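You operate a simulated robot arm through the tools that you are given. There is no shell and no other tool. Be economical: measure what you need, move in short steps, check, and stop when the job is done.

The job below is to be done with a simulated robot arm. You get a single attempt, and the scene is never put back.

JOB
Set the stroke stop of carriage one to 120 mm and run the mould open against it.
Fine: oil off while you work on the stop, lock it again, oil on for the run.
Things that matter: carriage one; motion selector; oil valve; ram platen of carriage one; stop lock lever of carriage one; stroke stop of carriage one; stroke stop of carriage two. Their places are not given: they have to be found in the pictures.

Only the result counts: the job must be done as asked and must still hold three seconds after the hand-in. Knocking over, shifting, dropping, spilling or breaking anything else fails it.

ROBOT AND FRAMES
A 7-joint arm with a fingered hand, fixed in place. Base frame: the origin is at the foot of the arm, x ahead of it, y to its left, z up; the work surface is at about z = 90.2. Lengths are in cm, angles in rad, forces in N, time in s.
With the tool pointing down near the work surface it reaches from about 24 to 96 cm from the base axis. Its first joint turns from -2.007 to 2.007 rad. Payload 5 kg.
The tool frame sits at the grasp point between the pads (the TCP): z along the fingers, y along the line on which they close. The tips reach 3.2 cm beyond it. The gripper opens to 16 cm. The gripper's body begins 8.9 cm behind the TCP. The gripper is a hand of 4 fingers: y runs from the thumb to the fingers, the wrist lies at [0, 0, -26.7] in the tool frame, and closing takes about 1.5 s.
Orientation is told as [roll, pitch, yaw] about the base's x, y, z axes, in that order, counted from this pose: with the fingers straight down and closing along the base's y, the tool's x points along the base's -x, its y along +y and its z along -z.

CONTROLS
- The arm moves only by the tool drive_tool. Its arguments are lists of equal length, an entry for each row: "translation": the shift along the tool's x, y, z in m, a list of three; "dr": the turn, a rotation vector about the tool's x, y, z in rad, a list of three. In form: {"translation": [[tx, ty, tz], ...], "dr": [[rx, ry, rz], ...]}. A call has 1 to 10 rows; each row shifts and turns the commanded pose from where the row before left it, along the tool's axes as they then stand. "hand" is the gripper command, from -1 (fully open) to 1 (shut), values between in proportion, set as the call begins (left out, the last holds). Rows are played at 5 a second. More than 5 cm and 0.15 rad between two rows, or a gripper value outside its range, and nothing of the call is played. A pose out of reach is approached as far as the arm can. The call stops where the force on the tool passes 90 N (or 10 N more than at its start, if that is more) or the arm is blocked; 0.2 s more then pass. Each finger travels about 4.5 cm/s and halts on what it meets, pressing with about 25 N; the grip force reading is that of the motor and also rises with nothing between the fingers. The clock runs only during rows and for 0.2 s after the last one: add rows that do not move to give the fingers time. It gives the time, the measured TCP pose, the force on the tool (base axes), the opening and the grip force at its end, in the units of the frame above (readings bear some noise), with the torque about the TCP (base axes, N m) and any sound that the robot's microphone picked up.
- Cameras (640 x 400 px; columns grow to the right, rows downward): "scene" is fixed at [4.99, 64.92, 154.81]; the picture's right is [-0.72, -0.69, 0.00], its down [-0.19, 0.20, -0.96] and it looks along [0.67, -0.69, -0.28] (base axes); focal length 374 px, centre (320, 200). "wrist" rides on the gripper at [8, -0.4, -11.4] in the tool frame; the picture's right is [0.05, 1.00, 0.00], its down [-0.82, 0.04, -0.58] and it looks along [-0.58, 0.03, 0.82] (tool axes); focal length 265 px, centre (320, 200).
- capture(camera): a new picture of that camera. No time passes.
- lift_body(by): slides the trunk up (or, below 0, down) by that many cm; the arm rides with it, the base frame stays. It gives what a move gives, with no picture.
- hand_shape(shape): the hand has 4 fingers and takes this shape, open, in about a second: jaw (thumb against the fingers, like two jaws); tri (thumb and two fingers); tip (a fingertip pinch); poke (one finger out to press); point (the index stretched); flat (the hand flat); cup (the hand cupped); fist (a fist). The gripper value then closes the fingers along that shape, each until it touches; the sizes above hold for jaw. It gives what a move gives, with no picture.
- pixel_to_xyz(camera, pixels): for up to 12 pixels [column, row] of the newest picture of that camera ("zoom" is the newest enlarged one), the place [x, y, z] in the base frame of the surface seen there, good to about 0.2 cm. No time passes.
- close_up(camera, box): a new picture of the part [left, top, right, bottom] of that camera's present view, enlarged. No time passes.
- finish_job(): hands the job in; it is judged then, once.

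Go step by step. Measure first, check grasps and placings, and put right what went wrong. The budget is 80 turns and 38 pictures, counting those below and the enlarged ones. Unless the task says otherwise, let go and move clear before handing in, and close with one line.

The tools are called by a JSON object that holds its "name" and its "arguments". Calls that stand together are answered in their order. drive_tool: Moves the arm, as the interface text tells. Its arguments: {"type":"object","properties":{"translation":{"type":"array","items":{"type":"array","items":{"type":"number"}}},"dr":{"type":"array","items":{"type":"array","items":{"type":"number"}}},"hand":{"type":"number"}},"required":["translation","dr"]} The other tools are called the same way: lift_body (by) slides the trunk up or down; hand_shape (shape) gives the hand a shape; capture (camera) takes a picture; pixel_to_xyz (camera, pixels) gives the place of the surface under pixels of a picture; close_up (camera, box) takes an enlarged picture of a part of a camera's view; finish_job () hands the job in.

At the start:

```text
clock: 0.0
ee_pos: [72.24, -0.77, 143.08]
tcp_rot: [0.0, 0.0, 0.001]
ft_force: [0.2, -0.6, -0.7]
wrist_torque: [-0.01, -0.03, 0.02]
opening: 16.01
grasp_force: 0.1
shape: jaw
trunk travel left (down, up): [-90.0, 9.0]
```

scene: 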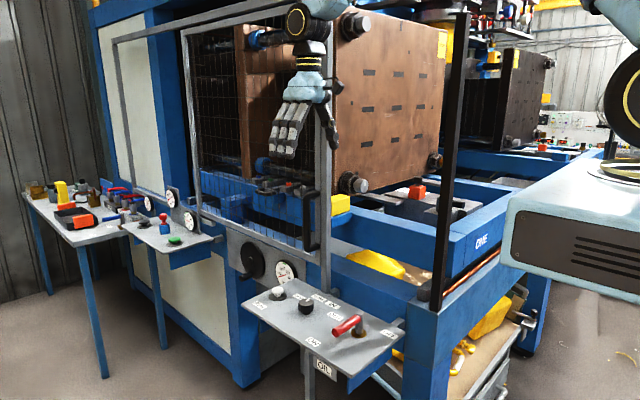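
wrist: 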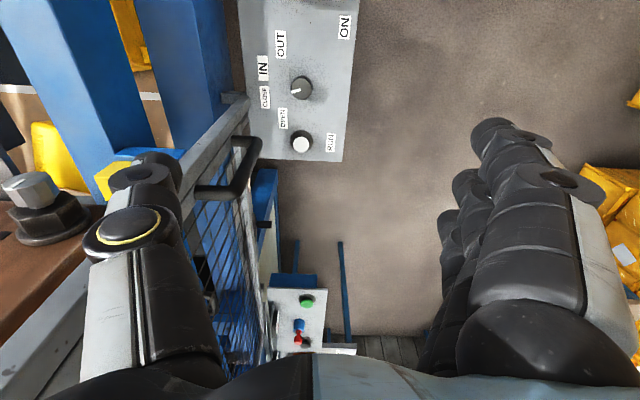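

The scene shows a press with a control plate (around 320,320) carrying a red lever, two knobs, and labels, and a guarded area with stops near (285,185). I'll enlarge these areas.

{"name": "close_up", "arguments": {"camera": "scene", "box": [220, 230, 420, 390]}}

{"name": "close_up", "arguments": {"camera": "scene", "box": [190, 130, 350, 250]}}

{"name": "close_up", "arguments": {"camera": "scene", "box": [20, 160, 220, 290]}}

{"name": "close_up", "arguments": {"camera": "scene", "box": [320, 150, 540, 320]}}

```text
2.50 times, centred on (320, 310) of scene
```

zoom: 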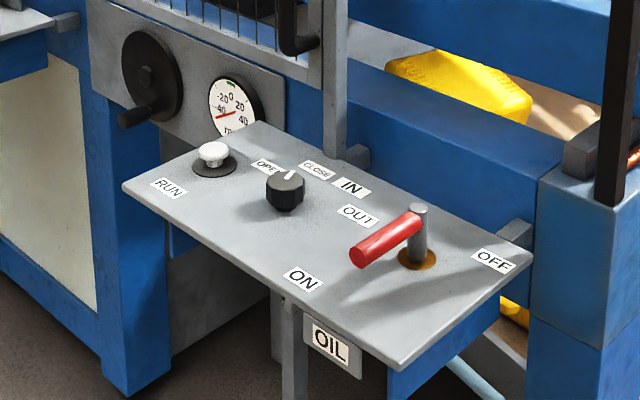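

```text
3.33 times, centred on (270, 190) of scene
```

zoom: 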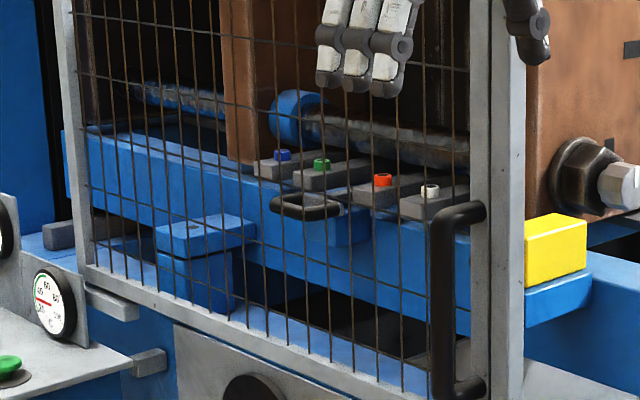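

```text
3.08 times, centred on (120, 225) of scene
```

zoom: 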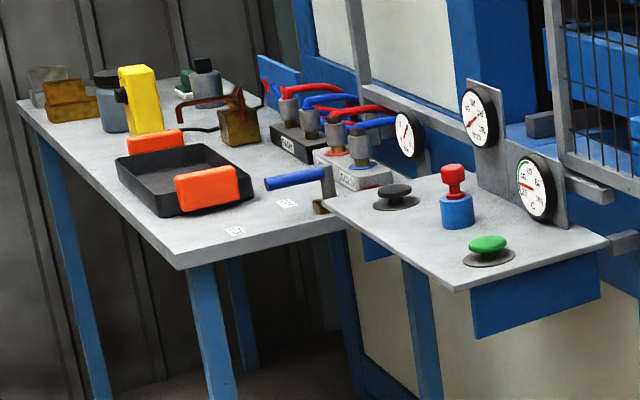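

```text
2.35 times, centred on (430, 235) of scene
```

zoom: 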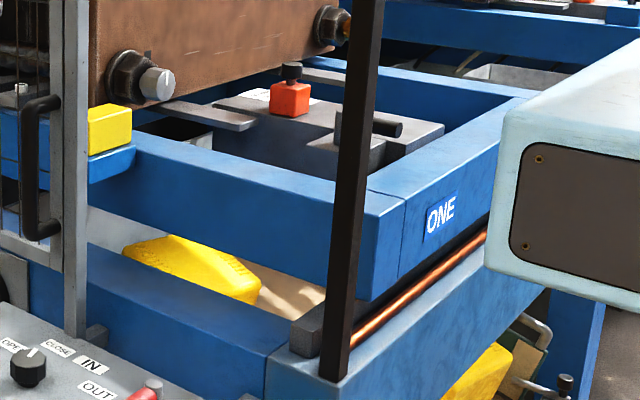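

The last zoom shows the ONE frame, with a red block at (290,95) and a black bar at (370,125), probably the stop and its lock lever. I'll measure the key points.

{"name": "pixel_to_xyz", "arguments": {"camera": "zoom", "pixels": [[290, 72], [290, 95], [290, 112], [345, 120], [398, 130], [240, 100], [420, 130], [220, 115], [440, 215], [110, 125], [157, 84], [150, 395]]}}

{"name": "pixel_to_xyz", "arguments": {"camera": "scene", "pixels": [[277, 291], [305, 305], [304, 312], [347, 322], [357, 330], [340, 344], [395, 333], [341, 341], [305, 297], [325, 303], [332, 315], [286, 272]]}}

{"name": "close_up", "arguments": {"camera": "scene", "box": [370, 160, 480, 230]}}

```text
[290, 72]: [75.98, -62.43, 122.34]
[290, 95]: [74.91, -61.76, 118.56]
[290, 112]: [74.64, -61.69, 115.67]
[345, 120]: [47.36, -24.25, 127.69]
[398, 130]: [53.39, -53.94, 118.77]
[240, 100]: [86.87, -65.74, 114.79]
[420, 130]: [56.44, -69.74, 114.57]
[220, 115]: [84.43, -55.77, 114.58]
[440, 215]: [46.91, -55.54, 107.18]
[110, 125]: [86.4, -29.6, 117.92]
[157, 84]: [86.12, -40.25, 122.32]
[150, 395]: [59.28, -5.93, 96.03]
```

```text
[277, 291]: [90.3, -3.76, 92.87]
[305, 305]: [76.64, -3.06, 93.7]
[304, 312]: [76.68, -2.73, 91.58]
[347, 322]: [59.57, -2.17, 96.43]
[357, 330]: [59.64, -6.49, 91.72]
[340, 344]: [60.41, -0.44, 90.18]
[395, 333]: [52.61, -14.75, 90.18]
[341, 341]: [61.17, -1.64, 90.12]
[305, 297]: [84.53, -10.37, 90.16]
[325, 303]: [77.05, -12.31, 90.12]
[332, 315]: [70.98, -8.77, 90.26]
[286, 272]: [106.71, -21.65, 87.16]
```

```text
5.71 times, centred on (425, 195) of scene
```

zoom: 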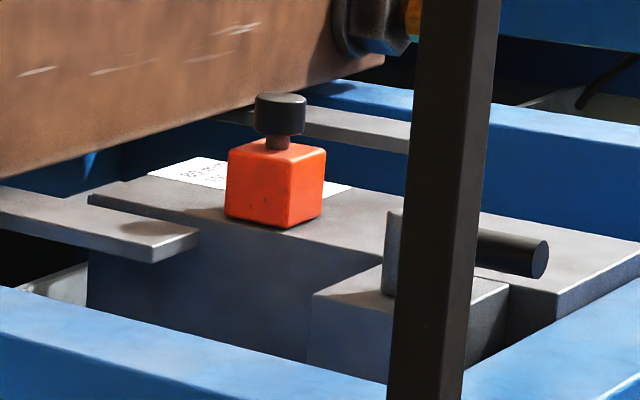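

The lock lever arm is near (53,-54,119), the stop near (75,-62,118), and the oil lever post is at about (59.6,-6.5). I'll move back over the oil lever to see it from above.

{"name": "drive_tool", "arguments": {"translation": [[0.05, 0, 0], [0.05, 0, 0], [0.05, 0, 0], [0.05, 0, 0.03], [0.0, 0, 0.05], [0, 0, 0]], "dr": [[0, 0, 0], [0, 0, 0], [0, 0, 0], [0, 0, 0], [0, 0, 0], [0, 0, 0]]}}

{"name": "pixel_to_xyz", "arguments": {"camera": "scene", "pixels": [[334, 332], [345, 324], [359, 314], [359, 326], [313, 341], [389, 334], [306, 300], [306, 306], [277, 287]]}}

{"name": "capture", "arguments": {"camera": "wrist"}}

```text
refused: row 4 steps farther than a row can; nothing moved
```

```text
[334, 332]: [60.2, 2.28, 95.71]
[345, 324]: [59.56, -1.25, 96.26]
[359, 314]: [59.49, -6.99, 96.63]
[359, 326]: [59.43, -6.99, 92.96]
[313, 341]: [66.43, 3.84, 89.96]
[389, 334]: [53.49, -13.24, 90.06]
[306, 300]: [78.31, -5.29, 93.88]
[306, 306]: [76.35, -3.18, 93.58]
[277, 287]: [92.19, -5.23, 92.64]
```

```text
30 pictures are left
```

wrist: 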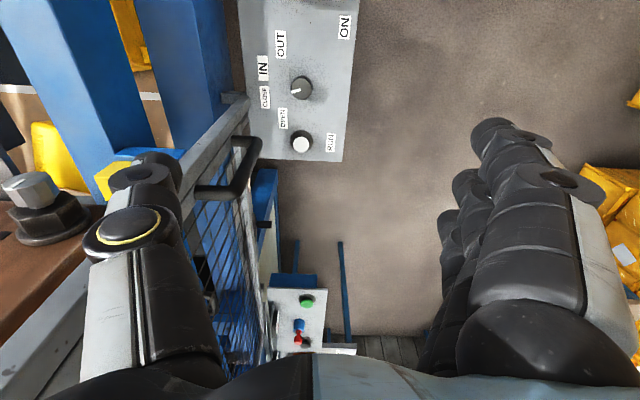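

The batch was refused for one oversized step. I'll resend it with smaller rows.

{"name": "drive_tool", "arguments": {"translation": [[0.045, 0, 0], [0.045, 0, 0], [0.045, 0, 0], [0.045, 0, 0], [0.045, 0, 0], [0, 0, 0]], "dr": [[0, 0, 0], [0, 0, 0], [0, 0, 0], [0, 0, 0], [0, 0, 0], [0, 0, 0]]}}

{"name": "close_up", "arguments": {"camera": "wrist", "box": [160, 0, 480, 200]}}

{"name": "capture", "arguments": {"camera": "scene"}}

```text
clock: 1.4
ee_pos: [50.12, -0.63, 142.94]
tcp_rot: [0.002, 0.001, 0.001]
ft_force: [2.0, 0.2, -0.7]
wrist_torque: [-0.01, 0.06, 0.0]
opening: 16.0
grasp_force: 0.1
shape: jaw
trunk travel left (down, up): [-90.0, 9.0]
```

```text
2.00 times, centred on (320, 100) of wrist
```

zoom: 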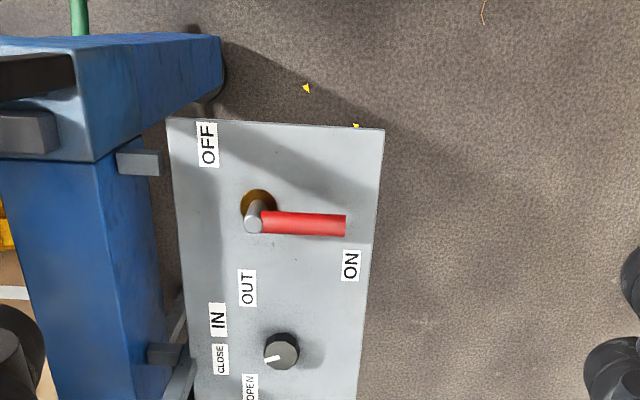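

```text
28 pictures are left
```

scene: 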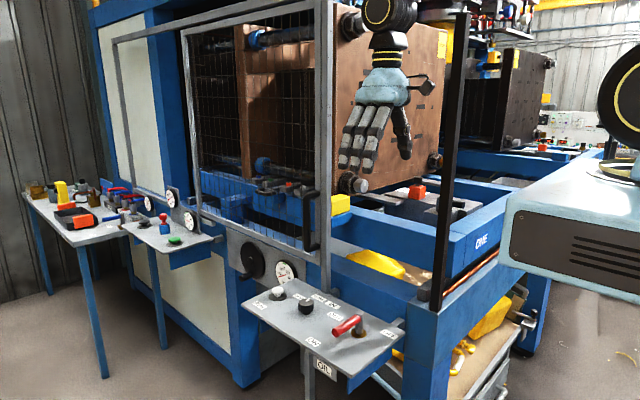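

The handle points +y, so it is beside ON, and OFF should be reached by turning it towards -x. I'll close the hand and use it as a pusher, moving to the +x side of the handle and checking on the way.

{"name": "drive_tool", "arguments": {"translation": [[-0.045, 0, 0], [-0.045, 0, 0], [-0.045, 0, 0], [-0.045, 0, 0], [0, 0, 0.045], [0, 0, 0.045], [0, 0, 0.045], [0, 0, 0.045], [0, 0, 0.045], [0, 0, 0.045]], "dr": [[0, 0, 0], [0, 0, 0], [0, 0, 0], [0, 0, 0], [0, 0, 0], [0, 0, 0], [0, 0, 0], [0, 0, 0], [0, 0, 0], [0, 0, 0]], "hand": 1}}

{"name": "capture", "arguments": {"camera": "wrist"}}

{"name": "capture", "arguments": {"camera": "scene"}}

```text
clock: 3.6
ee_pos: [67.79, -1.13, 116.17]
tcp_rot: [0.0, 0.0, 0.0]
ft_force: [0.3, 0.2, -0.2]
wrist_torque: [0.01, 0.05, -0.01]
opening: 0.0
grasp_force: 21.2
shape: jaw
trunk travel left (down, up): [-90.0, 9.0]
```

```text
27 pictures are left
```

wrist: 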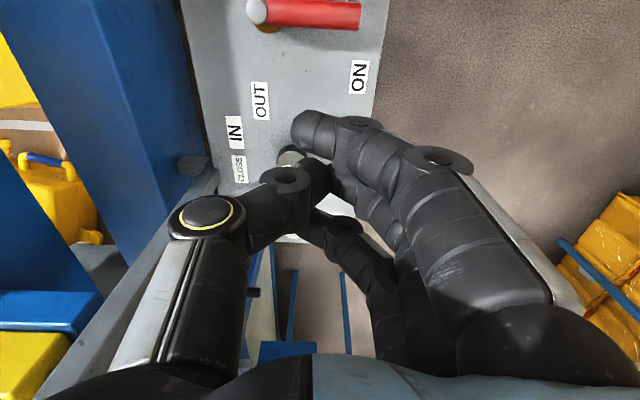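

```text
26 pictures are left
```

scene: 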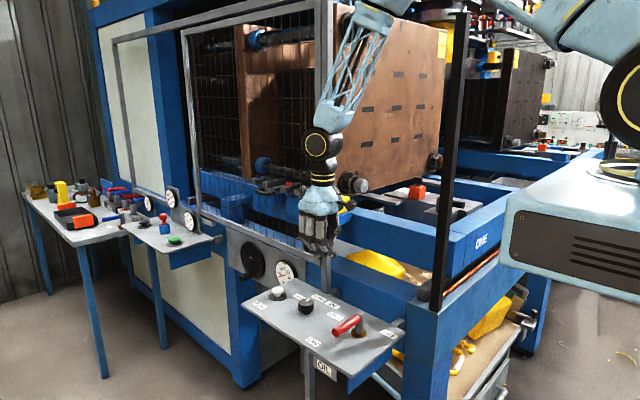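

The hand is now closed. I'll measure the fingertip cluster's extent.

{"name": "pixel_to_xyz", "arguments": {"camera": "wrist", "pixels": [[300, 130], [345, 120], [375, 145], [318, 165], [330, 225], [360, 200], [430, 160]]}}

{"name": "close_up", "arguments": {"camera": "scene", "box": [280, 170, 360, 270]}}

```text
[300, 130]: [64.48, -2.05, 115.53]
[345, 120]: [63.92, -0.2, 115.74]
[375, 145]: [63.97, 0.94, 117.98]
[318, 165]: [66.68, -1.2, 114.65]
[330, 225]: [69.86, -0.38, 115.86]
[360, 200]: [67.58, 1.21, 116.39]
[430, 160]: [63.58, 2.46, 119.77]
```

```text
4.00 times, centred on (320, 220) of scene
```

zoom: 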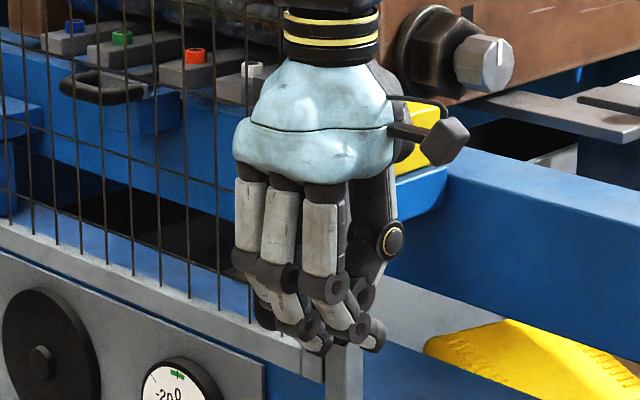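

The cluster spans about TCP-5 to +3 in x and is clear of the handle (+x side 60.7) and the knob. I'll descend to TCP z of about 94.6.

{"name": "drive_tool", "arguments": {"translation": [[0, 0, 0.045], [0, 0, 0.045], [0, 0, 0.045], [0, 0, 0.04], [0, 0, 0.03], [0, 0, 0.01], [0, 0, 0]], "dr": [[0, 0, 0], [0, 0, 0], [0, 0, 0], [0, 0, 0], [0, 0, 0], [0, 0, 0], [0, 0, 0]]}}

{"name": "close_up", "arguments": {"camera": "scene", "box": [240, 250, 420, 370]}}

```text
clock: 5.2
ee_pos: [67.59, -0.89, 94.85]
tcp_rot: [-0.001, 0.002, -0.001]
ft_force: [0.3, 1.2, 1.4]
wrist_torque: [0.03, -0.04, 0.0]
opening: 0.0
grasp_force: 25.1
shape: jaw
trunk travel left (down, up): [-90.0, 9.0]
```

```text
3.33 times, centred on (330, 310) of scene
```

zoom: 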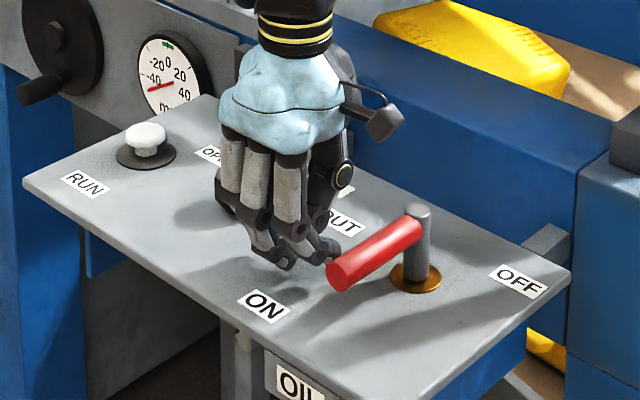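

The pusher sits just beside the handle. I'll sweep it towards -x, then -y.

{"name": "drive_tool", "arguments": {"translation": [[0.015, 0, 0], [0.015, 0, 0], [0.015, 0.002, 0], [0.015, 0, 0], [0.012, -0.004, 0], [0.012, -0.006, 0], [0.012, -0.01, 0], [0.01, -0.01, 0], [0.005, -0.01, 0], [0, 0, 0]], "dr": [[0, 0, 0], [0, 0, 0], [0, 0, 0], [0, 0, 0], [0, 0, 0], [0, 0, 0], [0, 0, 0], [0, 0, 0], [0, 0, 0], [0, 0, 0]]}}

{"name": "close_up", "arguments": {"camera": "scene", "box": [260, 250, 440, 370]}}

```text
clock: 7.4
ee_pos: [56.91, -3.82, 94.91]
tcp_rot: [0.002, -0.007, 0.003]
ft_force: [24.2, 48.1, 61.2]
wrist_torque: [-2.52, 0.32, 0.74]
opening: 0.02
grasp_force: 25.2
shape: jaw
trunk travel left (down, up): [-90.0, 9.0]
```

```text
3.33 times, centred on (350, 310) of scene
```

zoom: 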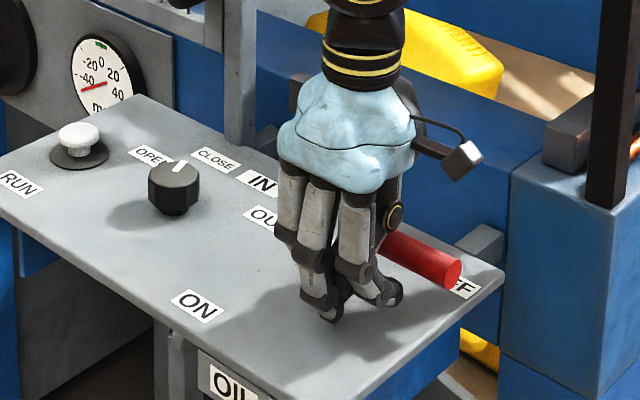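

The handle now points along -x by OFF, and the forces suggest its end stop. I'll back off, lift and check.

{"name": "drive_tool", "arguments": {"translation": [[0, 0.015, 0], [0, 0.02, 0], [0, 0.0, -0.04], [0, 0, -0.045], [0, 0, -0.045], [0, 0, -0.045], [0, 0, -0.045], [0, 0, -0.045], [0, 0, -0.045], [0.0, 0, -0.045]], "dr": [[0, 0, 0], [0, 0, 0], [0, 0, 0], [0, 0, 0], [0, 0, 0], [0, 0, 0], [0, 0, 0], [0, 0, 0], [0, 0, 0], [0, 0, 0]]}}

{"name": "close_up", "arguments": {"camera": "scene", "box": [260, 250, 440, 370]}}

```text
clock: 9.6
ee_pos: [56.48, -1.23, 130.18]
tcp_rot: [0.0, 0.0, 0.001]
ft_force: [-0.6, 0.8, -0.2]
wrist_torque: [-0.01, -0.03, -0.03]
opening: 0.0
grasp_force: 24.5
shape: jaw
trunk travel left (down, up): [-90.0, 9.0]
```

```text
3.33 times, centred on (350, 310) of scene
```

zoom: 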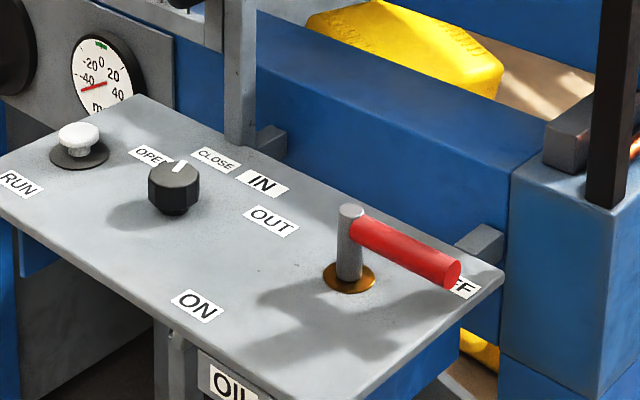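

The oil lever is at OFF. I'll retract towards the base and then go round the inner side of the black post at (47,-24).

{"name": "drive_tool", "arguments": {"translation": [[0.045, 0, 0], [0.045, 0, 0], [0.045, 0, 0], [0.045, 0, 0], [0.045, 0, 0], [0.02, -0.02, -0.02], [0, -0.04, -0.02], [0, -0.04, 0], [0, -0.04, 0], [0, 0, 0]], "dr": [[0, 0, 0], [0, 0, 0], [0, 0, 0], [0, 0, 0], [0, 0, 0], [0, 0, 0], [0, 0, 0], [0, 0, 0], [0, 0, 0], [0, 0, 0]]}}

{"name": "capture", "arguments": {"camera": "scene"}}

```text
clock: 11.8
ee_pos: [41.3, -15.28, 134.73]
tcp_rot: [-0.002, 0.0, 0.0]
ft_force: [-0.4, 0.0, -0.1]
wrist_torque: [-0.01, -0.06, 0.01]
opening: 0.0
grasp_force: 25.3
shape: jaw
out of reach, approached as far as the arm can: row 4, 5, 6
trunk travel left (down, up): [-90.0, 9.0]
```

```text
21 pictures are left
```

scene: 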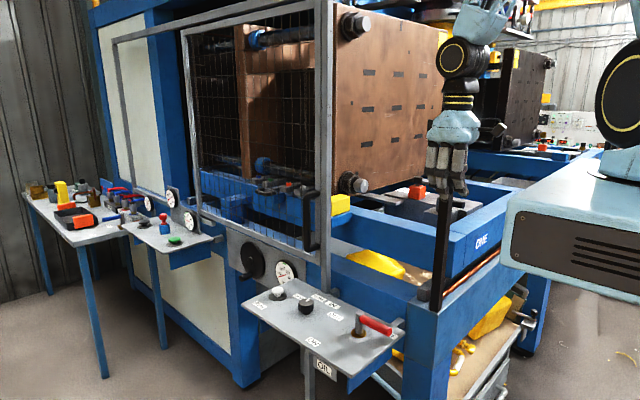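

The arm couldn't retract far enough at this height. I'll lower the hand in the free space in front of the frame and pull it closer.

{"name": "drive_tool", "arguments": {"translation": [[0.0, 0.03, 0.03], [0, 0.0, 0.045], [0.0, 0, 0.045], [0.03, 0, 0.02], [0.04, 0, 0], [0.04, 0, 0], [0, 0, 0]], "dr": [[0, 0, 0], [0, 0, 0], [0, 0, 0], [0, 0, 0], [0, 0, 0], [0, 0, 0], [0, 0, 0]]}}

```text
clock: 13.4
ee_pos: [37.24, -15.08, 118.63]
tcp_rot: [0.0, 0.0, 0.001]
ft_force: [0.5, -0.1, -0.5]
wrist_torque: [0.01, 0.02, 0.0]
opening: 0.01
grasp_force: 25.0
shape: jaw
out of reach, approached as far as the arm can: row 4, 5, 6
trunk travel left (down, up): [-90.0, 9.0]
```

I'm at radius 40 now, and lower should allow closer. I'll go down another 10 cm and pull back, then slide -y past the post.

{"name": "drive_tool", "arguments": {"translation": [[0.0, 0.0, 0.045], [0, 0.0, 0.045], [0.02, 0, 0.03], [0.02, 0, 0], [0, 0, 0]], "dr": [[0, 0, 0], [0, 0, 0], [0, 0, 0], [0, 0, 0], [0, 0, 0]]}}

{"name": "capture", "arguments": {"camera": "scene"}}

{"name": "capture", "arguments": {"camera": "wrist"}}

```text
clock: 14.6
ee_pos: [33.48, -15.08, 106.68]
tcp_rot: [0.001, -0.001, 0.0]
ft_force: [0.2, -0.4, 0.0]
wrist_torque: [-0.02, 0.05, -0.02]
opening: 0.0
grasp_force: 24.9
shape: jaw
trunk travel left (down, up): [-90.0, 9.0]
```

```text
20 pictures are left
```

scene: 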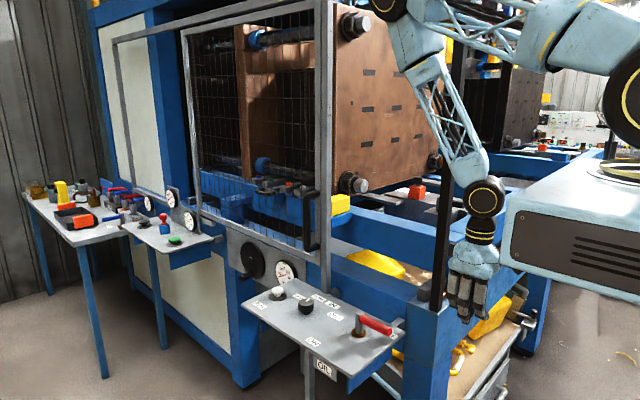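

```text
19 pictures are left
```

wrist: 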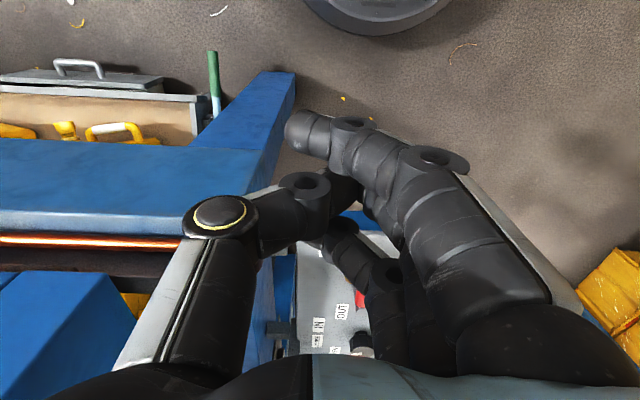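

The forearm is folded, with its elbow forward near (400,10), so I have to know whether it clears the post. I'll measure the arm and the post.

{"name": "pixel_to_xyz", "arguments": {"camera": "scene", "pixels": [[395, 5], [410, 40], [430, 80], [455, 130], [483, 197], [480, 30], [455, 25], [450, 60], [560, 40], [440, 250], [462, 60], [430, 5]]}}

{"name": "close_up", "arguments": {"camera": "scene", "box": [360, 0, 640, 175]}}

```text
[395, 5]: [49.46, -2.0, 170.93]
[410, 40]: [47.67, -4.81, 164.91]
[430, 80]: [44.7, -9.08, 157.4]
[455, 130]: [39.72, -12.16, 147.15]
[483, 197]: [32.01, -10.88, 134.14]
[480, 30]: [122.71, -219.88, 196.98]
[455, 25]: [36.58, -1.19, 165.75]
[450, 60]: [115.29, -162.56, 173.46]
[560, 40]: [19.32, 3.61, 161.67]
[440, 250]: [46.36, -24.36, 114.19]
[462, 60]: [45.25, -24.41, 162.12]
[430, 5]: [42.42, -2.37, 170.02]
```

```text
2.29 times, centred on (500, 88) of scene
```

zoom: 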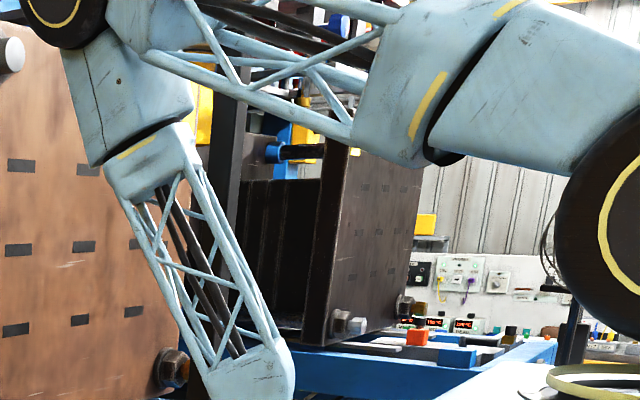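

The elbow sits at about (49,-4,171), so swinging now would hit the post. If I lower the trunk while keeping the hand high, the elbow should stand up and back. I'll do that clear of the frame.

{"name": "drive_tool", "arguments": {"translation": [[-0.03, 0.04, 0], [-0.02, 0.04, -0.02], [0, 0.02, -0.045], [0, 0, -0.045], [0, 0, 0]], "dr": [[0, 0, 0], [0, 0, 0], [0, 0, 0], [0, 0, 0], [0, 0, 0]]}}

{"name": "lift_body", "arguments": {"by": -14}}

{"name": "drive_tool", "arguments": {"translation": [[0.0, 0.0, -0.045], [0, 0.0, -0.045], [0, 0, -0.045], [0, 0, -0.02], [0, 0, 0]], "dr": [[0, 0, 0], [0, 0, 0], [0, 0, 0], [0, 0, 0], [0, 0, 0]]}}

{"name": "lift_body", "arguments": {"by": -14}}

{"name": "drive_tool", "arguments": {"translation": [[0.0, 0.0, -0.045], [0, 0.0, -0.045], [0, 0, -0.045], [0, 0, -0.02], [0.02, 0, 0], [0.03, 0, 0], [0.03, 0, 0], [0, 0, 0]], "dr": [[0, 0, 0], [0, 0, 0], [0, 0, 0], [0, 0, 0], [0, 0, 0], [0, 0, 0], [0, 0, 0], [0, 0, 0]]}}

{"name": "capture", "arguments": {"camera": "scene"}}

```text
clock: 15.8
ee_pos: [39.97, -5.34, 117.32]
tcp_rot: [-0.001, 0.005, -0.001]
ft_force: [0.7, 0.9, -1.2]
wrist_torque: [-0.04, 0.04, 0.04]
opening: 0.0
grasp_force: 24.8
shape: jaw
out of reach, approached as far as the arm can: row 3, 4
trunk travel left (down, up): [-90.0, 9.0]
```

```text
clock: 17.5
ee_pos: [39.91, -5.62, 103.31]
tcp_rot: [0.001, 0.002, 0.0]
ft_force: [-0.2, -0.3, 0.4]
wrist_torque: [-0.01, -0.01, 0.03]
opening: 0.01
grasp_force: 24.7
shape: jaw
trunk travel left (down, up): [-76.0, 23.0]
```

```text
clock: 18.7
ee_pos: [41.47, -5.79, 118.44]
tcp_rot: [-0.001, 0.002, -0.002]
ft_force: [-0.1, 0.4, 0.2]
wrist_torque: [-0.02, 0.01, -0.02]
opening: 0.0
grasp_force: 24.8
shape: jaw
out of reach, approached as far as the arm can: row 1, 2
trunk travel left (down, up): [-76.0, 23.0]
```

```text
clock: 20.3
ee_pos: [41.44, -5.8, 104.54]
tcp_rot: [0.0, 0.002, 0.001]
ft_force: [0.6, 0.4, -0.2]
wrist_torque: [-0.01, 0.0, 0.04]
opening: 0.0
grasp_force: 24.6
shape: jaw
trunk travel left (down, up): [-62.0, 37.0]
```

```text
clock: 22.1
ee_pos: [34.64, -6.04, 120.66]
tcp_rot: [0.001, 0.005, 0.0]
ft_force: [0.6, -0.2, -0.1]
wrist_torque: [-0.03, 0.0, 0.01]
opening: 0.01
grasp_force: 25.0
shape: jaw
out of reach, approached as far as the arm can: row 7
trunk travel left (down, up): [-62.0, 37.0]
```

```text
17 pictures are left
```

scene: 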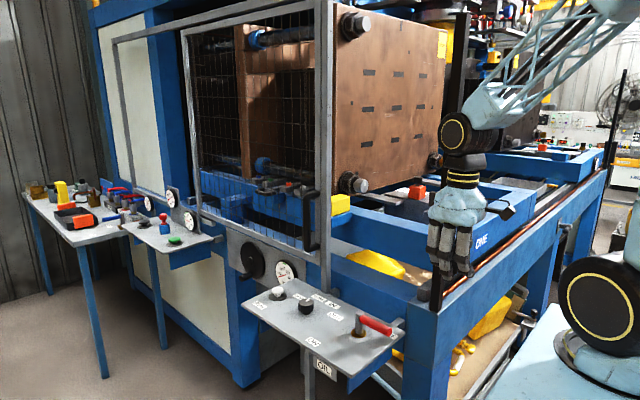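

The elbow now stands back above the robot and the wrist is foremost. I'll slide -y past the post at x of about 35.

{"name": "drive_tool", "arguments": {"translation": [[0.0, -0.045, 0], [0, -0.045, 0], [0, -0.045, 0], [0, -0.045, 0], [0, -0.045, 0], [0, -0.045, 0], [0, -0.045, -0.02], [0, -0.045, -0.02], [0, 0, 0]], "dr": [[0, 0, 0], [0, 0, 0], [0, 0, 0], [0, 0, 0], [0, 0, 0], [0, 0, 0], [0, 0, 0], [0, 0, 0], [0, 0, 0]]}}

{"name": "capture", "arguments": {"camera": "scene"}}

{"name": "capture", "arguments": {"camera": "wrist"}}

```text
clock: 24.1
ee_pos: [34.4, -41.94, 124.69]
tcp_rot: [0.0, 0.001, -0.001]
ft_force: [-0.7, -0.6, -0.5]
wrist_torque: [0.0, 0.0, -0.02]
opening: 0.02
grasp_force: 25.2
shape: jaw
trunk travel left (down, up): [-62.0, 37.0]
```

```text
16 pictures are left
```

scene: 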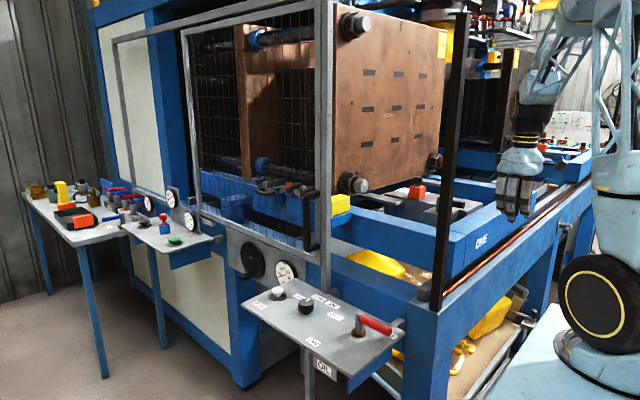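

```text
15 pictures are left
```

wrist: 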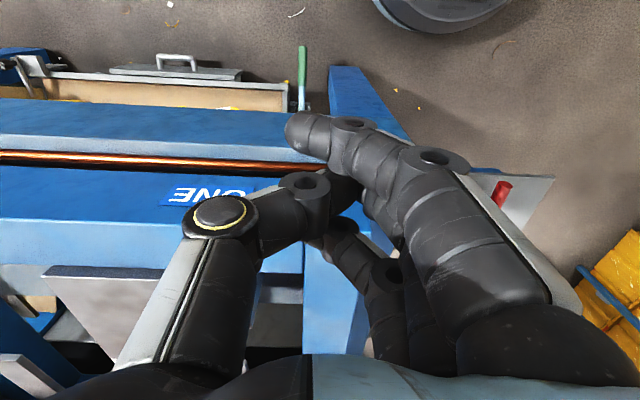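

I'm past the post. Next I'll rise, move over the ONE frame and open the hand to see the stop and lock lever.

{"name": "drive_tool", "arguments": {"translation": [[0.0, -0.0, -0.045], [0, -0.01, -0.045], [-0.03, -0.03, -0.01], [-0.04, -0.02, 0], [-0.04, -0.02, 0], [-0.02, -0.02, 0], [0, 0, 0], [0, 0, 0]], "dr": [[0, 0, 0], [0, 0, 0], [0, 0, 0], [0, 0, 0], [0, 0, 0], [0, 0, 0], [0, 0, 0], [0, 0, 0]], "hand": -1}}

{"name": "capture", "arguments": {"camera": "wrist"}}

```text
clock: 25.9
ee_pos: [47.23, -51.94, 134.78]
tcp_rot: [0.002, 0.001, 0.0]
ft_force: [-0.1, -0.1, 0.2]
wrist_torque: [0.02, 0.0, -0.03]
opening: 16.01
grasp_force: 0.0
shape: jaw
trunk travel left (down, up): [-62.0, 37.0]
```

```text
14 pictures are left
```

wrist: 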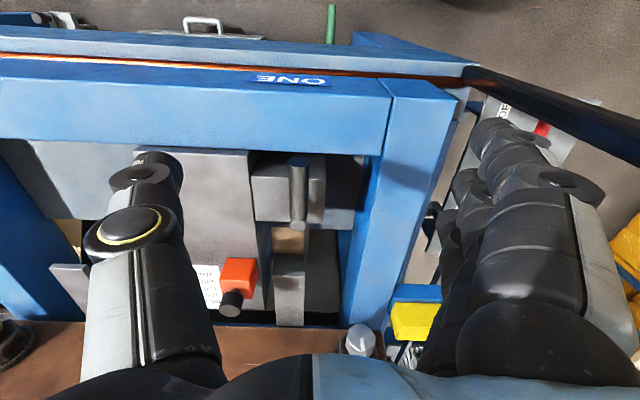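

{"name": "close_up", "arguments": {"camera": "wrist", "box": [170, 140, 362, 340]}}

{"name": "pixel_to_xyz", "arguments": {"camera": "wrist", "pixels": [[230, 298], [237, 275], [240, 262], [222, 275], [256, 275], [298, 160], [298, 222], [282, 180], [258, 170], [235, 240], [210, 280], [60, 285]]}}

```text
2.00 times, centred on (266, 240) of wrist
```

zoom: 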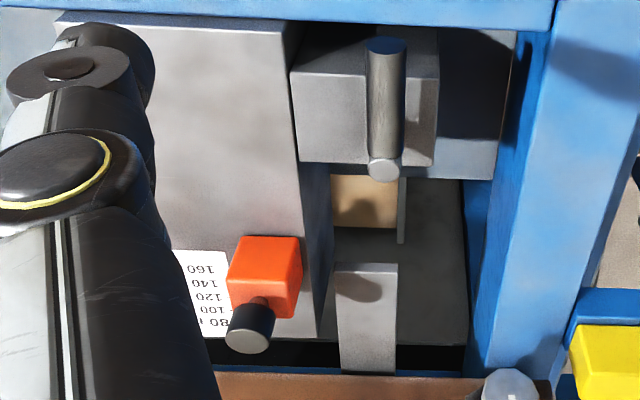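

```text
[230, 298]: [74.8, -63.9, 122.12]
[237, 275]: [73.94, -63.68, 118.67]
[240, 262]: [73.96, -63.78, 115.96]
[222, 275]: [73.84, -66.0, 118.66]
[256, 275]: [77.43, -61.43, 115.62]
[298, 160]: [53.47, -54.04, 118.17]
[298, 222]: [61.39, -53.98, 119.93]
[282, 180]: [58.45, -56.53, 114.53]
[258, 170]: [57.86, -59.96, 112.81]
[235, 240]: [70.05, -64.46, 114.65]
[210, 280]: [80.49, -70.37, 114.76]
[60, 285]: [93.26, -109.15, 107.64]
```

The scale runs 160 to 80, with larger values towards the robot, and the block sits beside it. The lever post is at (61,-54) with its arm along -x. I'll move closer to read both.

{"name": "drive_tool", "arguments": {"translation": [[-0.04, -0.025, 0], [-0.04, -0.025, 0.0], [-0.04, -0.025, 0.01], [-0.03, -0.025, 0.02], [0, 0, 0]], "dr": [[0, 0, 0], [0, 0, 0], [0, 0, 0], [0, 0, 0], [0, 0, 0]]}}

{"name": "close_up", "arguments": {"camera": "wrist", "box": [200, 40, 456, 200]}}

```text
clock: 27.1
ee_pos: [62.15, -62.03, 131.61]
tcp_rot: [0.001, 0.002, 0.0]
ft_force: [0.0, 1.2, 0.5]
wrist_torque: [-0.05, 0.0, 0.03]
opening: 16.02
grasp_force: 0.0
shape: jaw
trunk travel left (down, up): [-62.0, 37.0]
```

```text
2.50 times, centred on (328, 120) of wrist
```

zoom: 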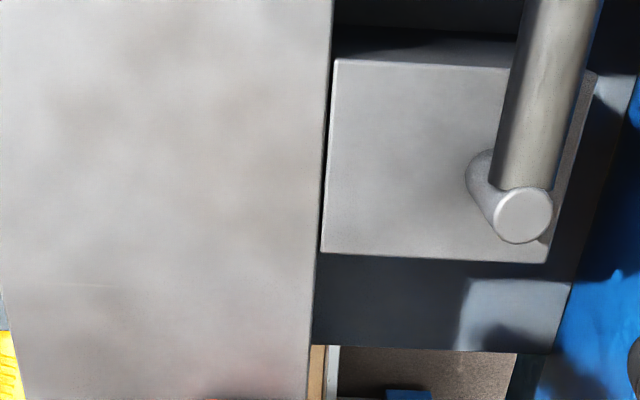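

The lever post stands at its block's inner edge, with no labels in view. Next I'll look at the scale and block.

{"name": "close_up", "arguments": {"camera": "wrist", "box": [192, 160, 400, 290]}}

{"name": "pixel_to_xyz", "arguments": {"camera": "zoom", "pixels": [[100, 100], [200, 200], [300, 200], [320, 300], [250, 100], [350, 250]]}}

```text
3.08 times, centred on (296, 225) of wrist
```

zoom: 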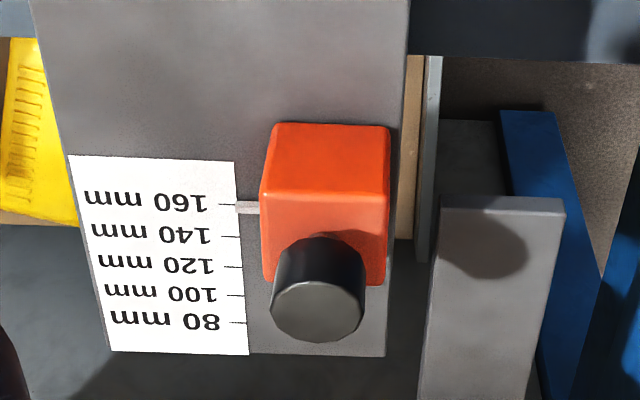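

```text
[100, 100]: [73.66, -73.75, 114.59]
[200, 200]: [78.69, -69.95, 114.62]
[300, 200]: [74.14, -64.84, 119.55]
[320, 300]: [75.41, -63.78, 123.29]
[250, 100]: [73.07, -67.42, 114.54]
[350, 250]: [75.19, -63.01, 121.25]
```

The white pointer on the block at zoom (247,207) reads about 158 mm, so it must move +x to the 120 tick. I'll measure the ticks.

{"name": "pixel_to_xyz", "arguments": {"camera": "zoom", "pixels": [[230, 204], [230, 237], [230, 266], [230, 295], [230, 323], [247, 207], [270, 150], [380, 150], [330, 130], [325, 200], [300, 315], [345, 315]]}}

```text
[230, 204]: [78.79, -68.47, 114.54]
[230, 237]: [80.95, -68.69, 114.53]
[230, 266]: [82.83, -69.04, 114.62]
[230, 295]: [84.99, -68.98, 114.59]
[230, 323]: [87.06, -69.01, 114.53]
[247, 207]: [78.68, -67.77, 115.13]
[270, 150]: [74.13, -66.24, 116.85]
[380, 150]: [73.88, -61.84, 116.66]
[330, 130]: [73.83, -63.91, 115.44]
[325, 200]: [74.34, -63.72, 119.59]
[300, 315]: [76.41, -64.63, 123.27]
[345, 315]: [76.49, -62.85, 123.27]
```

The ticks are 2 cm apart per 20 mm, so the block must go about +4 cm in x after unlocking. I'll close the hand and go to the +y side of the lock lever arm (y=-54, z≈118).

{"name": "drive_tool", "arguments": {"translation": [[0.01, 0.04, -0.02], [0.01, 0.04, -0.01], [0.01, 0.04, 0], [0.01, 0.03, 0], [0.005, 0, 0], [0, 0, 0], [0, 0, 0], [0, 0, 0]], "dr": [[0, 0, 0], [0, 0, 0], [0, 0, 0], [0, 0, 0], [0, 0, 0], [0, 0, 0], [0, 0, 0], [0, 0, 0]], "hand": 1}}

{"name": "capture", "arguments": {"camera": "wrist"}}

{"name": "pixel_to_xyz", "arguments": {"camera": "wrist", "pixels": [[300, 60], [250, 40], [200, 40], [280, 90], [220, 120], [320, 130], [350, 60], [150, 100]]}}

```text
clock: 28.9
ee_pos: [57.97, -46.81, 134.29]
tcp_rot: [0.0, 0.003, 0.001]
ft_force: [0.8, -0.1, -0.3]
wrist_torque: [-0.01, 0.0, -0.02]
opening: 0.01
grasp_force: 0.0
shape: jaw
trunk travel left (down, up): [-62.0, 37.0]
```

```text
10 pictures are left
```

wrist: 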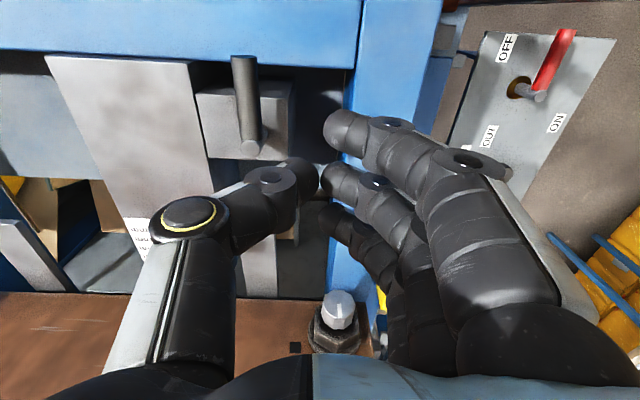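

```text
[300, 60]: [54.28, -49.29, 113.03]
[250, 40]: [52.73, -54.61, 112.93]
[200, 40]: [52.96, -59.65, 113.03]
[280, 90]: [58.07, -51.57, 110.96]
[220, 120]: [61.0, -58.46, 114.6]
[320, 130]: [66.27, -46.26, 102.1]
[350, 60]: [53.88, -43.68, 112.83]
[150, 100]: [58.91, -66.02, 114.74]
```

The frame top is at 113, so a pusher at TCP z of about 118.5 clears it. I'll descend on the +y side of the lever and push it towards -y.

{"name": "drive_tool", "arguments": {"translation": [[0.025, 0.01, 0.02], [0, 0, 0.045], [0, 0, 0.045], [0, 0, 0.045], [0, 0, 0], [0, -0.015, 0], [0, -0.015, 0], [0, -0.01, 0], [0, -0.01, 0], [0, 0, 0]], "dr": [[0, 0, 0], [0, 0, 0], [0, 0, 0], [0, 0, 0], [0, 0, 0], [0, 0, 0], [0, 0, 0], [0, 0, 0], [0, 0, 0], [0, 0, 0]]}}

```text
clock: 31.1
ee_pos: [55.64, -50.62, 119.1]
tcp_rot: [-0.001, -0.001, 0.003]
ft_force: [6.9, 18.7, 13.9]
wrist_torque: [-0.44, 0.04, 0.2]
opening: 0.03
grasp_force: 25.1
shape: jaw
trunk travel left (down, up): [-62.0, 37.0]
```

There's contact with a moderate 19 N. I'll keep pushing in small steps to see whether the lever gives.

{"name": "drive_tool", "arguments": {"translation": [[0, -0.008, 0], [0, -0.008, 0], [0, -0.008, 0], [0, -0.008, 0], [0, 0, 0]], "dr": [[0, 0, 0], [0, 0, 0], [0, 0, 0], [0, 0, 0], [0, 0, 0]]}}

```text
clock: 32.3
ee_pos: [55.35, -53.14, 119.52]
tcp_rot: [-0.006, 0.001, 0.001]
ft_force: [0.2, 58.7, 35.3]
wrist_torque: [0.12, 0.15, 0.11]
opening: 0.02
grasp_force: 25.3
shape: jaw
trunk travel left (down, up): [-62.0, 37.0]
```

{"name": "close_up", "arguments": {"camera": "scene", "box": [400, 130, 540, 240]}}

```text
3.64 times, centred on (470, 185) of scene
```

zoom: 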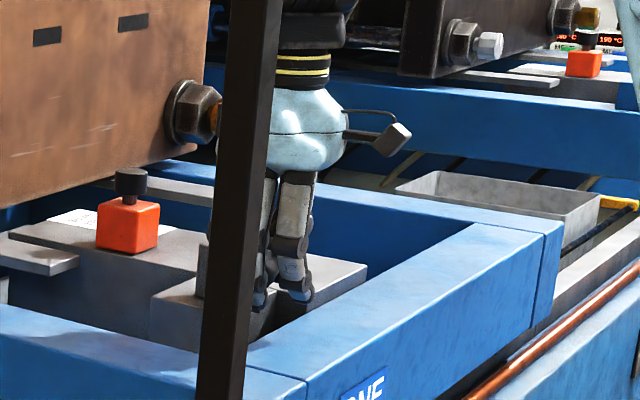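

It isn't clear that it moved, since the force rose steadily to 59 N. I'll back off, rise and look from the other side.

{"name": "drive_tool", "arguments": {"translation": [[0, 0.02, 0], [0, 0.02, 0], [0, 0, -0.045], [0, 0, -0.045], [0, -0.04, -0.02], [0, -0.045, 0], [0, -0.045, 0], [0, -0.02, 0], [0, 0, 0]], "dr": [[0, 0, 0], [0, 0, 0], [0, 0, 0], [0, 0, 0], [0, 0, 0], [0, 0, 0], [0, 0, 0], [0, 0, 0], [0, 0, 0]]}}

{"name": "capture", "arguments": {"camera": "wrist"}}

```text
clock: 34.3
ee_pos: [55.21, -65.02, 130.24]
tcp_rot: [0.0, 0.003, 0.0]
ft_force: [0.7, -0.2, 0.6]
wrist_torque: [-0.01, 0.0, -0.04]
opening: 0.01
grasp_force: 24.6
shape: jaw
trunk travel left (down, up): [-62.0, 37.0]
```

```text
8 pictures are left
```

wrist: 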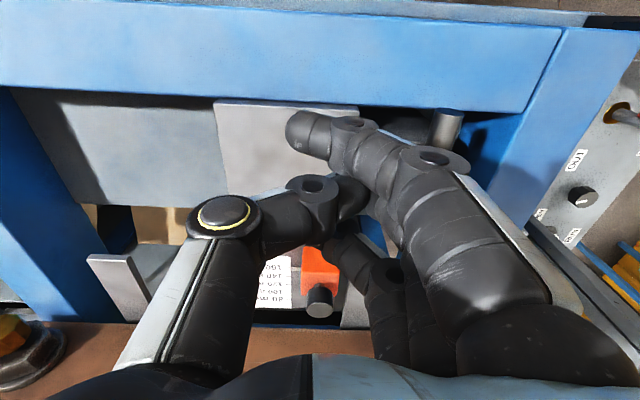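

The handle end is still visible at (448,120). I'll check its position.

{"name": "pixel_to_xyz", "arguments": {"camera": "wrist", "pixels": [[448, 114], [440, 135], [455, 135], [425, 125]]}}

```text
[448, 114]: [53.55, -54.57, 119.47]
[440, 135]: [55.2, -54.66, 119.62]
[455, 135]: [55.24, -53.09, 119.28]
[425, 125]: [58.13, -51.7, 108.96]
```

The lever hasn't moved, so that direction is blocked. I'll push it towards +y from the -y side.

{"name": "drive_tool", "arguments": {"translation": [[0.03, 0.0, 0], [0, 0.02, 0.045], [0, 0.02, 0.04], [0, 0, 0.027], [0, 0.015, 0], [0, 0.015, 0], [0, 0.015, 0], [0, 0, 0]], "dr": [[0, 0, 0], [0, 0, 0], [0, 0, 0], [0, 0, 0], [0, 0, 0], [0, 0, 0], [0, 0, 0], [0, 0, 0]]}}

```text
clock: 36.1
ee_pos: [52.53, -56.76, 118.82]
tcp_rot: [-0.001, 0.0, -0.001]
ft_force: [-0.5, 0.2, 0.0]
wrist_torque: [-0.02, 0.0, 0.01]
opening: 0.0
grasp_force: 25.2
shape: jaw
trunk travel left (down, up): [-62.0, 37.0]
```

{"name": "drive_tool", "arguments": {"translation": [[0, 0.012, 0], [0, 0.012, 0], [-0.003, 0.012, 0], [-0.005, 0.012, 0], [-0.008, 0.01, 0], [-0.01, 0.007, 0], [-0.01, 0.005, 0], [0, 0, 0]], "dr": [[0, 0, 0], [0, 0, 0], [0, 0, 0], [0, 0, 0], [0, 0, 0], [0, 0, 0], [0, 0, 0], [0, 0, 0]]}}

```text
clock: 37.9
ee_pos: [55.84, -49.49, 118.75]
tcp_rot: [0.001, 0.003, -0.001]
ft_force: [-10.8, -3.2, -1.3]
wrist_torque: [-0.05, 0.08, -0.02]
opening: 0.0
grasp_force: 24.7
shape: jaw
trunk travel left (down, up): [-62.0, 37.0]
```

The lever is moving under a small force. I'll continue towards +x to its stop.

{"name": "drive_tool", "arguments": {"translation": [[-0.01, 0.005, 0], [-0.01, 0.003, 0], [-0.01, 0.0, 0], [-0.008, 0, 0], [0, 0, 0]], "dr": [[0, 0, 0], [0, 0, 0], [0, 0, 0], [0, 0, 0], [0, 0, 0]]}}

```text
clock: 38.6
ee_pos: [56.1, -49.14, 118.73]
tcp_rot: [0.002, 0.027, -0.008]
ft_force: [-65.6, -4.6, 10.3]
wrist_torque: [0.16, -0.47, 0.46]
opening: 0.0
grasp_force: 24.7
shape: jaw
trunk travel left (down, up): [-62.0, 37.0]
stopped in row 3: the force on the tool passed its limit (the readings are from after the stop); the commanded pose is now the measured one
```

It hit its stop at TCP (56.1,-49.1), so the lever should now point +y. I'll back off, rise, raise the trunk for reach, and verify with one picture.

{"name": "drive_tool", "arguments": {"translation": [[0.02, -0.01, 0], [0.02, -0.01, -0.01], [0, -0.01, -0.045], [0, -0.02, -0.045], [0, -0.03, 0], [0, -0.03, 0], [0, 0, 0], [0, 0, 0], [0, 0, 0]], "dr": [[0, 0, 0], [0, 0, 0], [0, 0, 0], [0, 0, 0], [0, 0, 0], [0, 0, 0], [0, 0, 0], [0, 0, 0], [0, 0, 0]], "hand": -1}}

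{"name": "capture", "arguments": {"camera": "wrist"}}

```text
clock: 40.6
ee_pos: [53.53, -60.39, 128.65]
tcp_rot: [0.004, 0.019, -0.003]
ft_force: [0.2, 0.2, -1.0]
wrist_torque: [0.01, 0.03, -0.06]
opening: 15.99
grasp_force: 0.1
shape: jaw
trunk travel left (down, up): [-62.0, 37.0]
```

```text
7 pictures are left
```

wrist: 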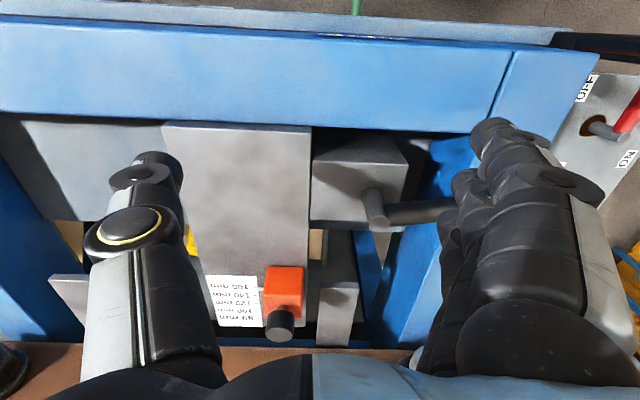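

The lever arm now points +y, so the stop is unlocked. I'll close the hand, raise the trunk 12 cm for reach, and go behind the block.

{"name": "lift_body", "arguments": {"by": 12}}

{"name": "drive_tool", "arguments": {"translation": [[-0.03, -0.01, 0], [-0.03, -0.01, 0.02], [-0.03, -0.01, 0.03], [-0.02, -0.01, 0.04], [0, 0, 0.045], [0, 0, 0.045], [0, 0, 0.03], [0, 0, 0.015], [0, 0, 0]], "dr": [[0, -0.018, 0], [0, 0, 0], [0, 0, 0], [0, 0, 0], [0, 0, 0], [0, 0, 0], [0, 0, 0], [0, 0, 0], [0, 0, 0]], "hand": 1}}

```text
clock: 42.1
ee_pos: [53.59, -60.32, 140.55]
tcp_rot: [0.003, 0.019, -0.004]
ft_force: [0.0, -0.1, -0.6]
wrist_torque: [0.01, -0.01, 0.02]
opening: 16.03
grasp_force: 0.1
shape: jaw
trunk travel left (down, up): [-74.0, 25.0]
```

```text
clock: 44.1
ee_pos: [64.66, -64.21, 117.99]
tcp_rot: [0.0, 0.001, -0.004]
ft_force: [0.4, -2.2, 7.1]
wrist_torque: [-0.05, -0.02, -0.01]
opening: 0.0
grasp_force: 25.2
shape: jaw
trunk travel left (down, up): [-74.0, 25.0]
```

I'm behind the block with a slight touch below. I'll raise 4 mm and approach its face, then push slowly.

{"name": "drive_tool", "arguments": {"translation": [[0, 0, -0.004], [-0.02, 0, 0], [-0.02, 0, 0], [-0.01, 0, 0], [-0.007, 0, 0], [-0.007, 0, 0], [0, 0, 0]], "dr": [[0, 0, 0], [0, 0, 0], [0, 0, 0], [0, 0, 0], [0, 0, 0], [0, 0, 0], [0, 0, 0]]}}

```text
clock: 45.7
ee_pos: [71.07, -64.28, 118.21]
tcp_rot: [0.004, 0.001, -0.003]
ft_force: [-2.1, -0.5, -1.6]
wrist_torque: [-0.02, -0.02, 0.06]
opening: 0.0
grasp_force: 24.6
shape: jaw
trunk travel left (down, up): [-74.0, 25.0]
```

There's light contact. I'll push another 1.5 cm and measure the block in a scene close-up.

{"name": "drive_tool", "arguments": {"translation": [[-0.005, 0, 0], [-0.005, 0, 0], [-0.005, 0, 0], [0, 0, 0]], "dr": [[0, 0, 0], [0, 0, 0], [0, 0, 0], [0, 0, 0]]}}

{"name": "close_up", "arguments": {"camera": "scene", "box": [380, 150, 476, 210]}}

```text
clock: 46.7
ee_pos: [72.57, -64.42, 118.21]
tcp_rot: [0.003, 0.003, -0.004]
ft_force: [-0.4, 0.8, 1.5]
wrist_torque: [-0.01, -0.03, 0.08]
opening: 0.0
grasp_force: 24.9
shape: jaw
trunk travel left (down, up): [-74.0, 25.0]
```

```text
6.67 times, centred on (428, 180) of scene
```

zoom: 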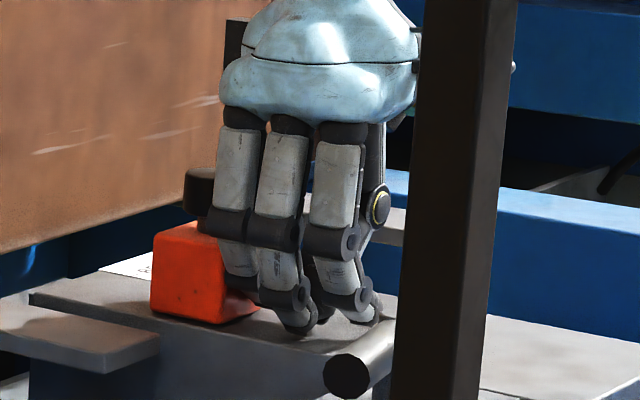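

The block sits against the fingers. I'll measure its far edge and knob.

{"name": "pixel_to_xyz", "arguments": {"camera": "zoom", "pixels": [[155, 300], [156, 260], [165, 275], [190, 280], [210, 300], [200, 190], [190, 185], [212, 200]]}}

```text
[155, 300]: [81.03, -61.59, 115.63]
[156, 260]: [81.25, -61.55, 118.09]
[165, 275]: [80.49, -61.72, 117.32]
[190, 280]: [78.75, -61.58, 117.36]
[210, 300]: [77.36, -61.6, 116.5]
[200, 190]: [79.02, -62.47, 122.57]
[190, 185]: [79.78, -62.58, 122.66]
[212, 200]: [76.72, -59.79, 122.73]
```

The far edge is at 81.3, and the pointer appears to be near that edge, with the 120 tick at 82.8. I'll push 1 cm more, then back off, open and read the scale.

{"name": "drive_tool", "arguments": {"translation": [[-0.005, 0, 0], [-0.005, 0, 0], [0, 0, 0], [0, 0, 0]], "dr": [[0, 0, 0], [0, 0, 0], [0, 0, 0], [0, 0, 0]]}}

{"name": "drive_tool", "arguments": {"translation": [[0.02, 0, 0], [0.03, 0, 0], [0.01, 0, -0.045], [0, 0.0, -0.045], [0, 0.02, -0.045], [0, 0, 0], [0, 0, 0], [0, 0, 0]], "dr": [[0, 0, 0], [0, 0, 0], [0, 0, 0], [0, 0, 0], [0, 0, 0], [0, 0, 0], [0, 0, 0], [0, 0, 0]], "hand": 1}}

{"name": "drive_tool", "arguments": {"translation": [[0, 0, 0], [0, 0, 0], [0, 0, 0], [0, 0, 0], [0, 0, 0], [0, 0, 0], [0, 0, 0]], "dr": [[0, 0, 0], [0, 0, 0], [0, 0, 0], [0, 0, 0], [0, 0, 0], [0, 0, 0], [0, 0, 0]], "hand": -1}}

{"name": "close_up", "arguments": {"camera": "wrist", "box": [192, 160, 400, 290]}}

```text
clock: 47.7
ee_pos: [73.57, -64.41, 118.25]
tcp_rot: [0.002, 0.001, -0.002]
ft_force: [-2.6, 0.1, -1.0]
wrist_torque: [-0.03, 0.04, 0.07]
opening: 0.0
grasp_force: 25.1
shape: jaw
trunk travel left (down, up): [-74.0, 25.0]
```

```text
clock: 49.5
ee_pos: [67.72, -62.54, 131.55]
tcp_rot: [0.003, 0.001, -0.003]
ft_force: [-0.2, -0.1, 0.2]
wrist_torque: [0.02, 0.0, -0.02]
opening: 0.0
grasp_force: 25.1
shape: jaw
trunk travel left (down, up): [-74.0, 25.0]
```

```text
clock: 51.1
ee_pos: [67.61, -62.31, 131.53]
tcp_rot: [0.004, 0.004, -0.004]
ft_force: [-0.1, 0.1, 0.8]
wrist_torque: [0.0, 0.02, 0.01]
opening: 16.0
grasp_force: 0.0
shape: jaw
trunk travel left (down, up): [-74.0, 25.0]
```

```text
3.08 times, centred on (296, 225) of wrist
```

zoom: 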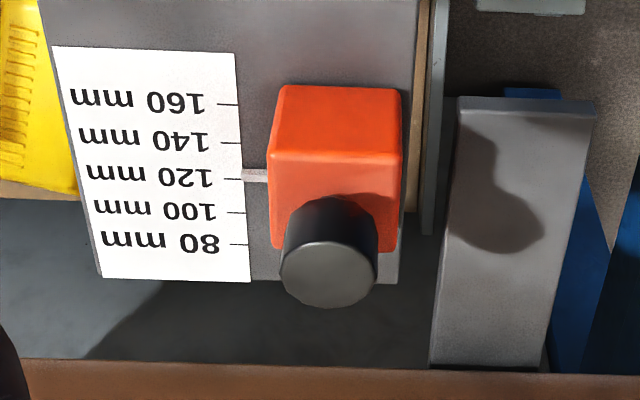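

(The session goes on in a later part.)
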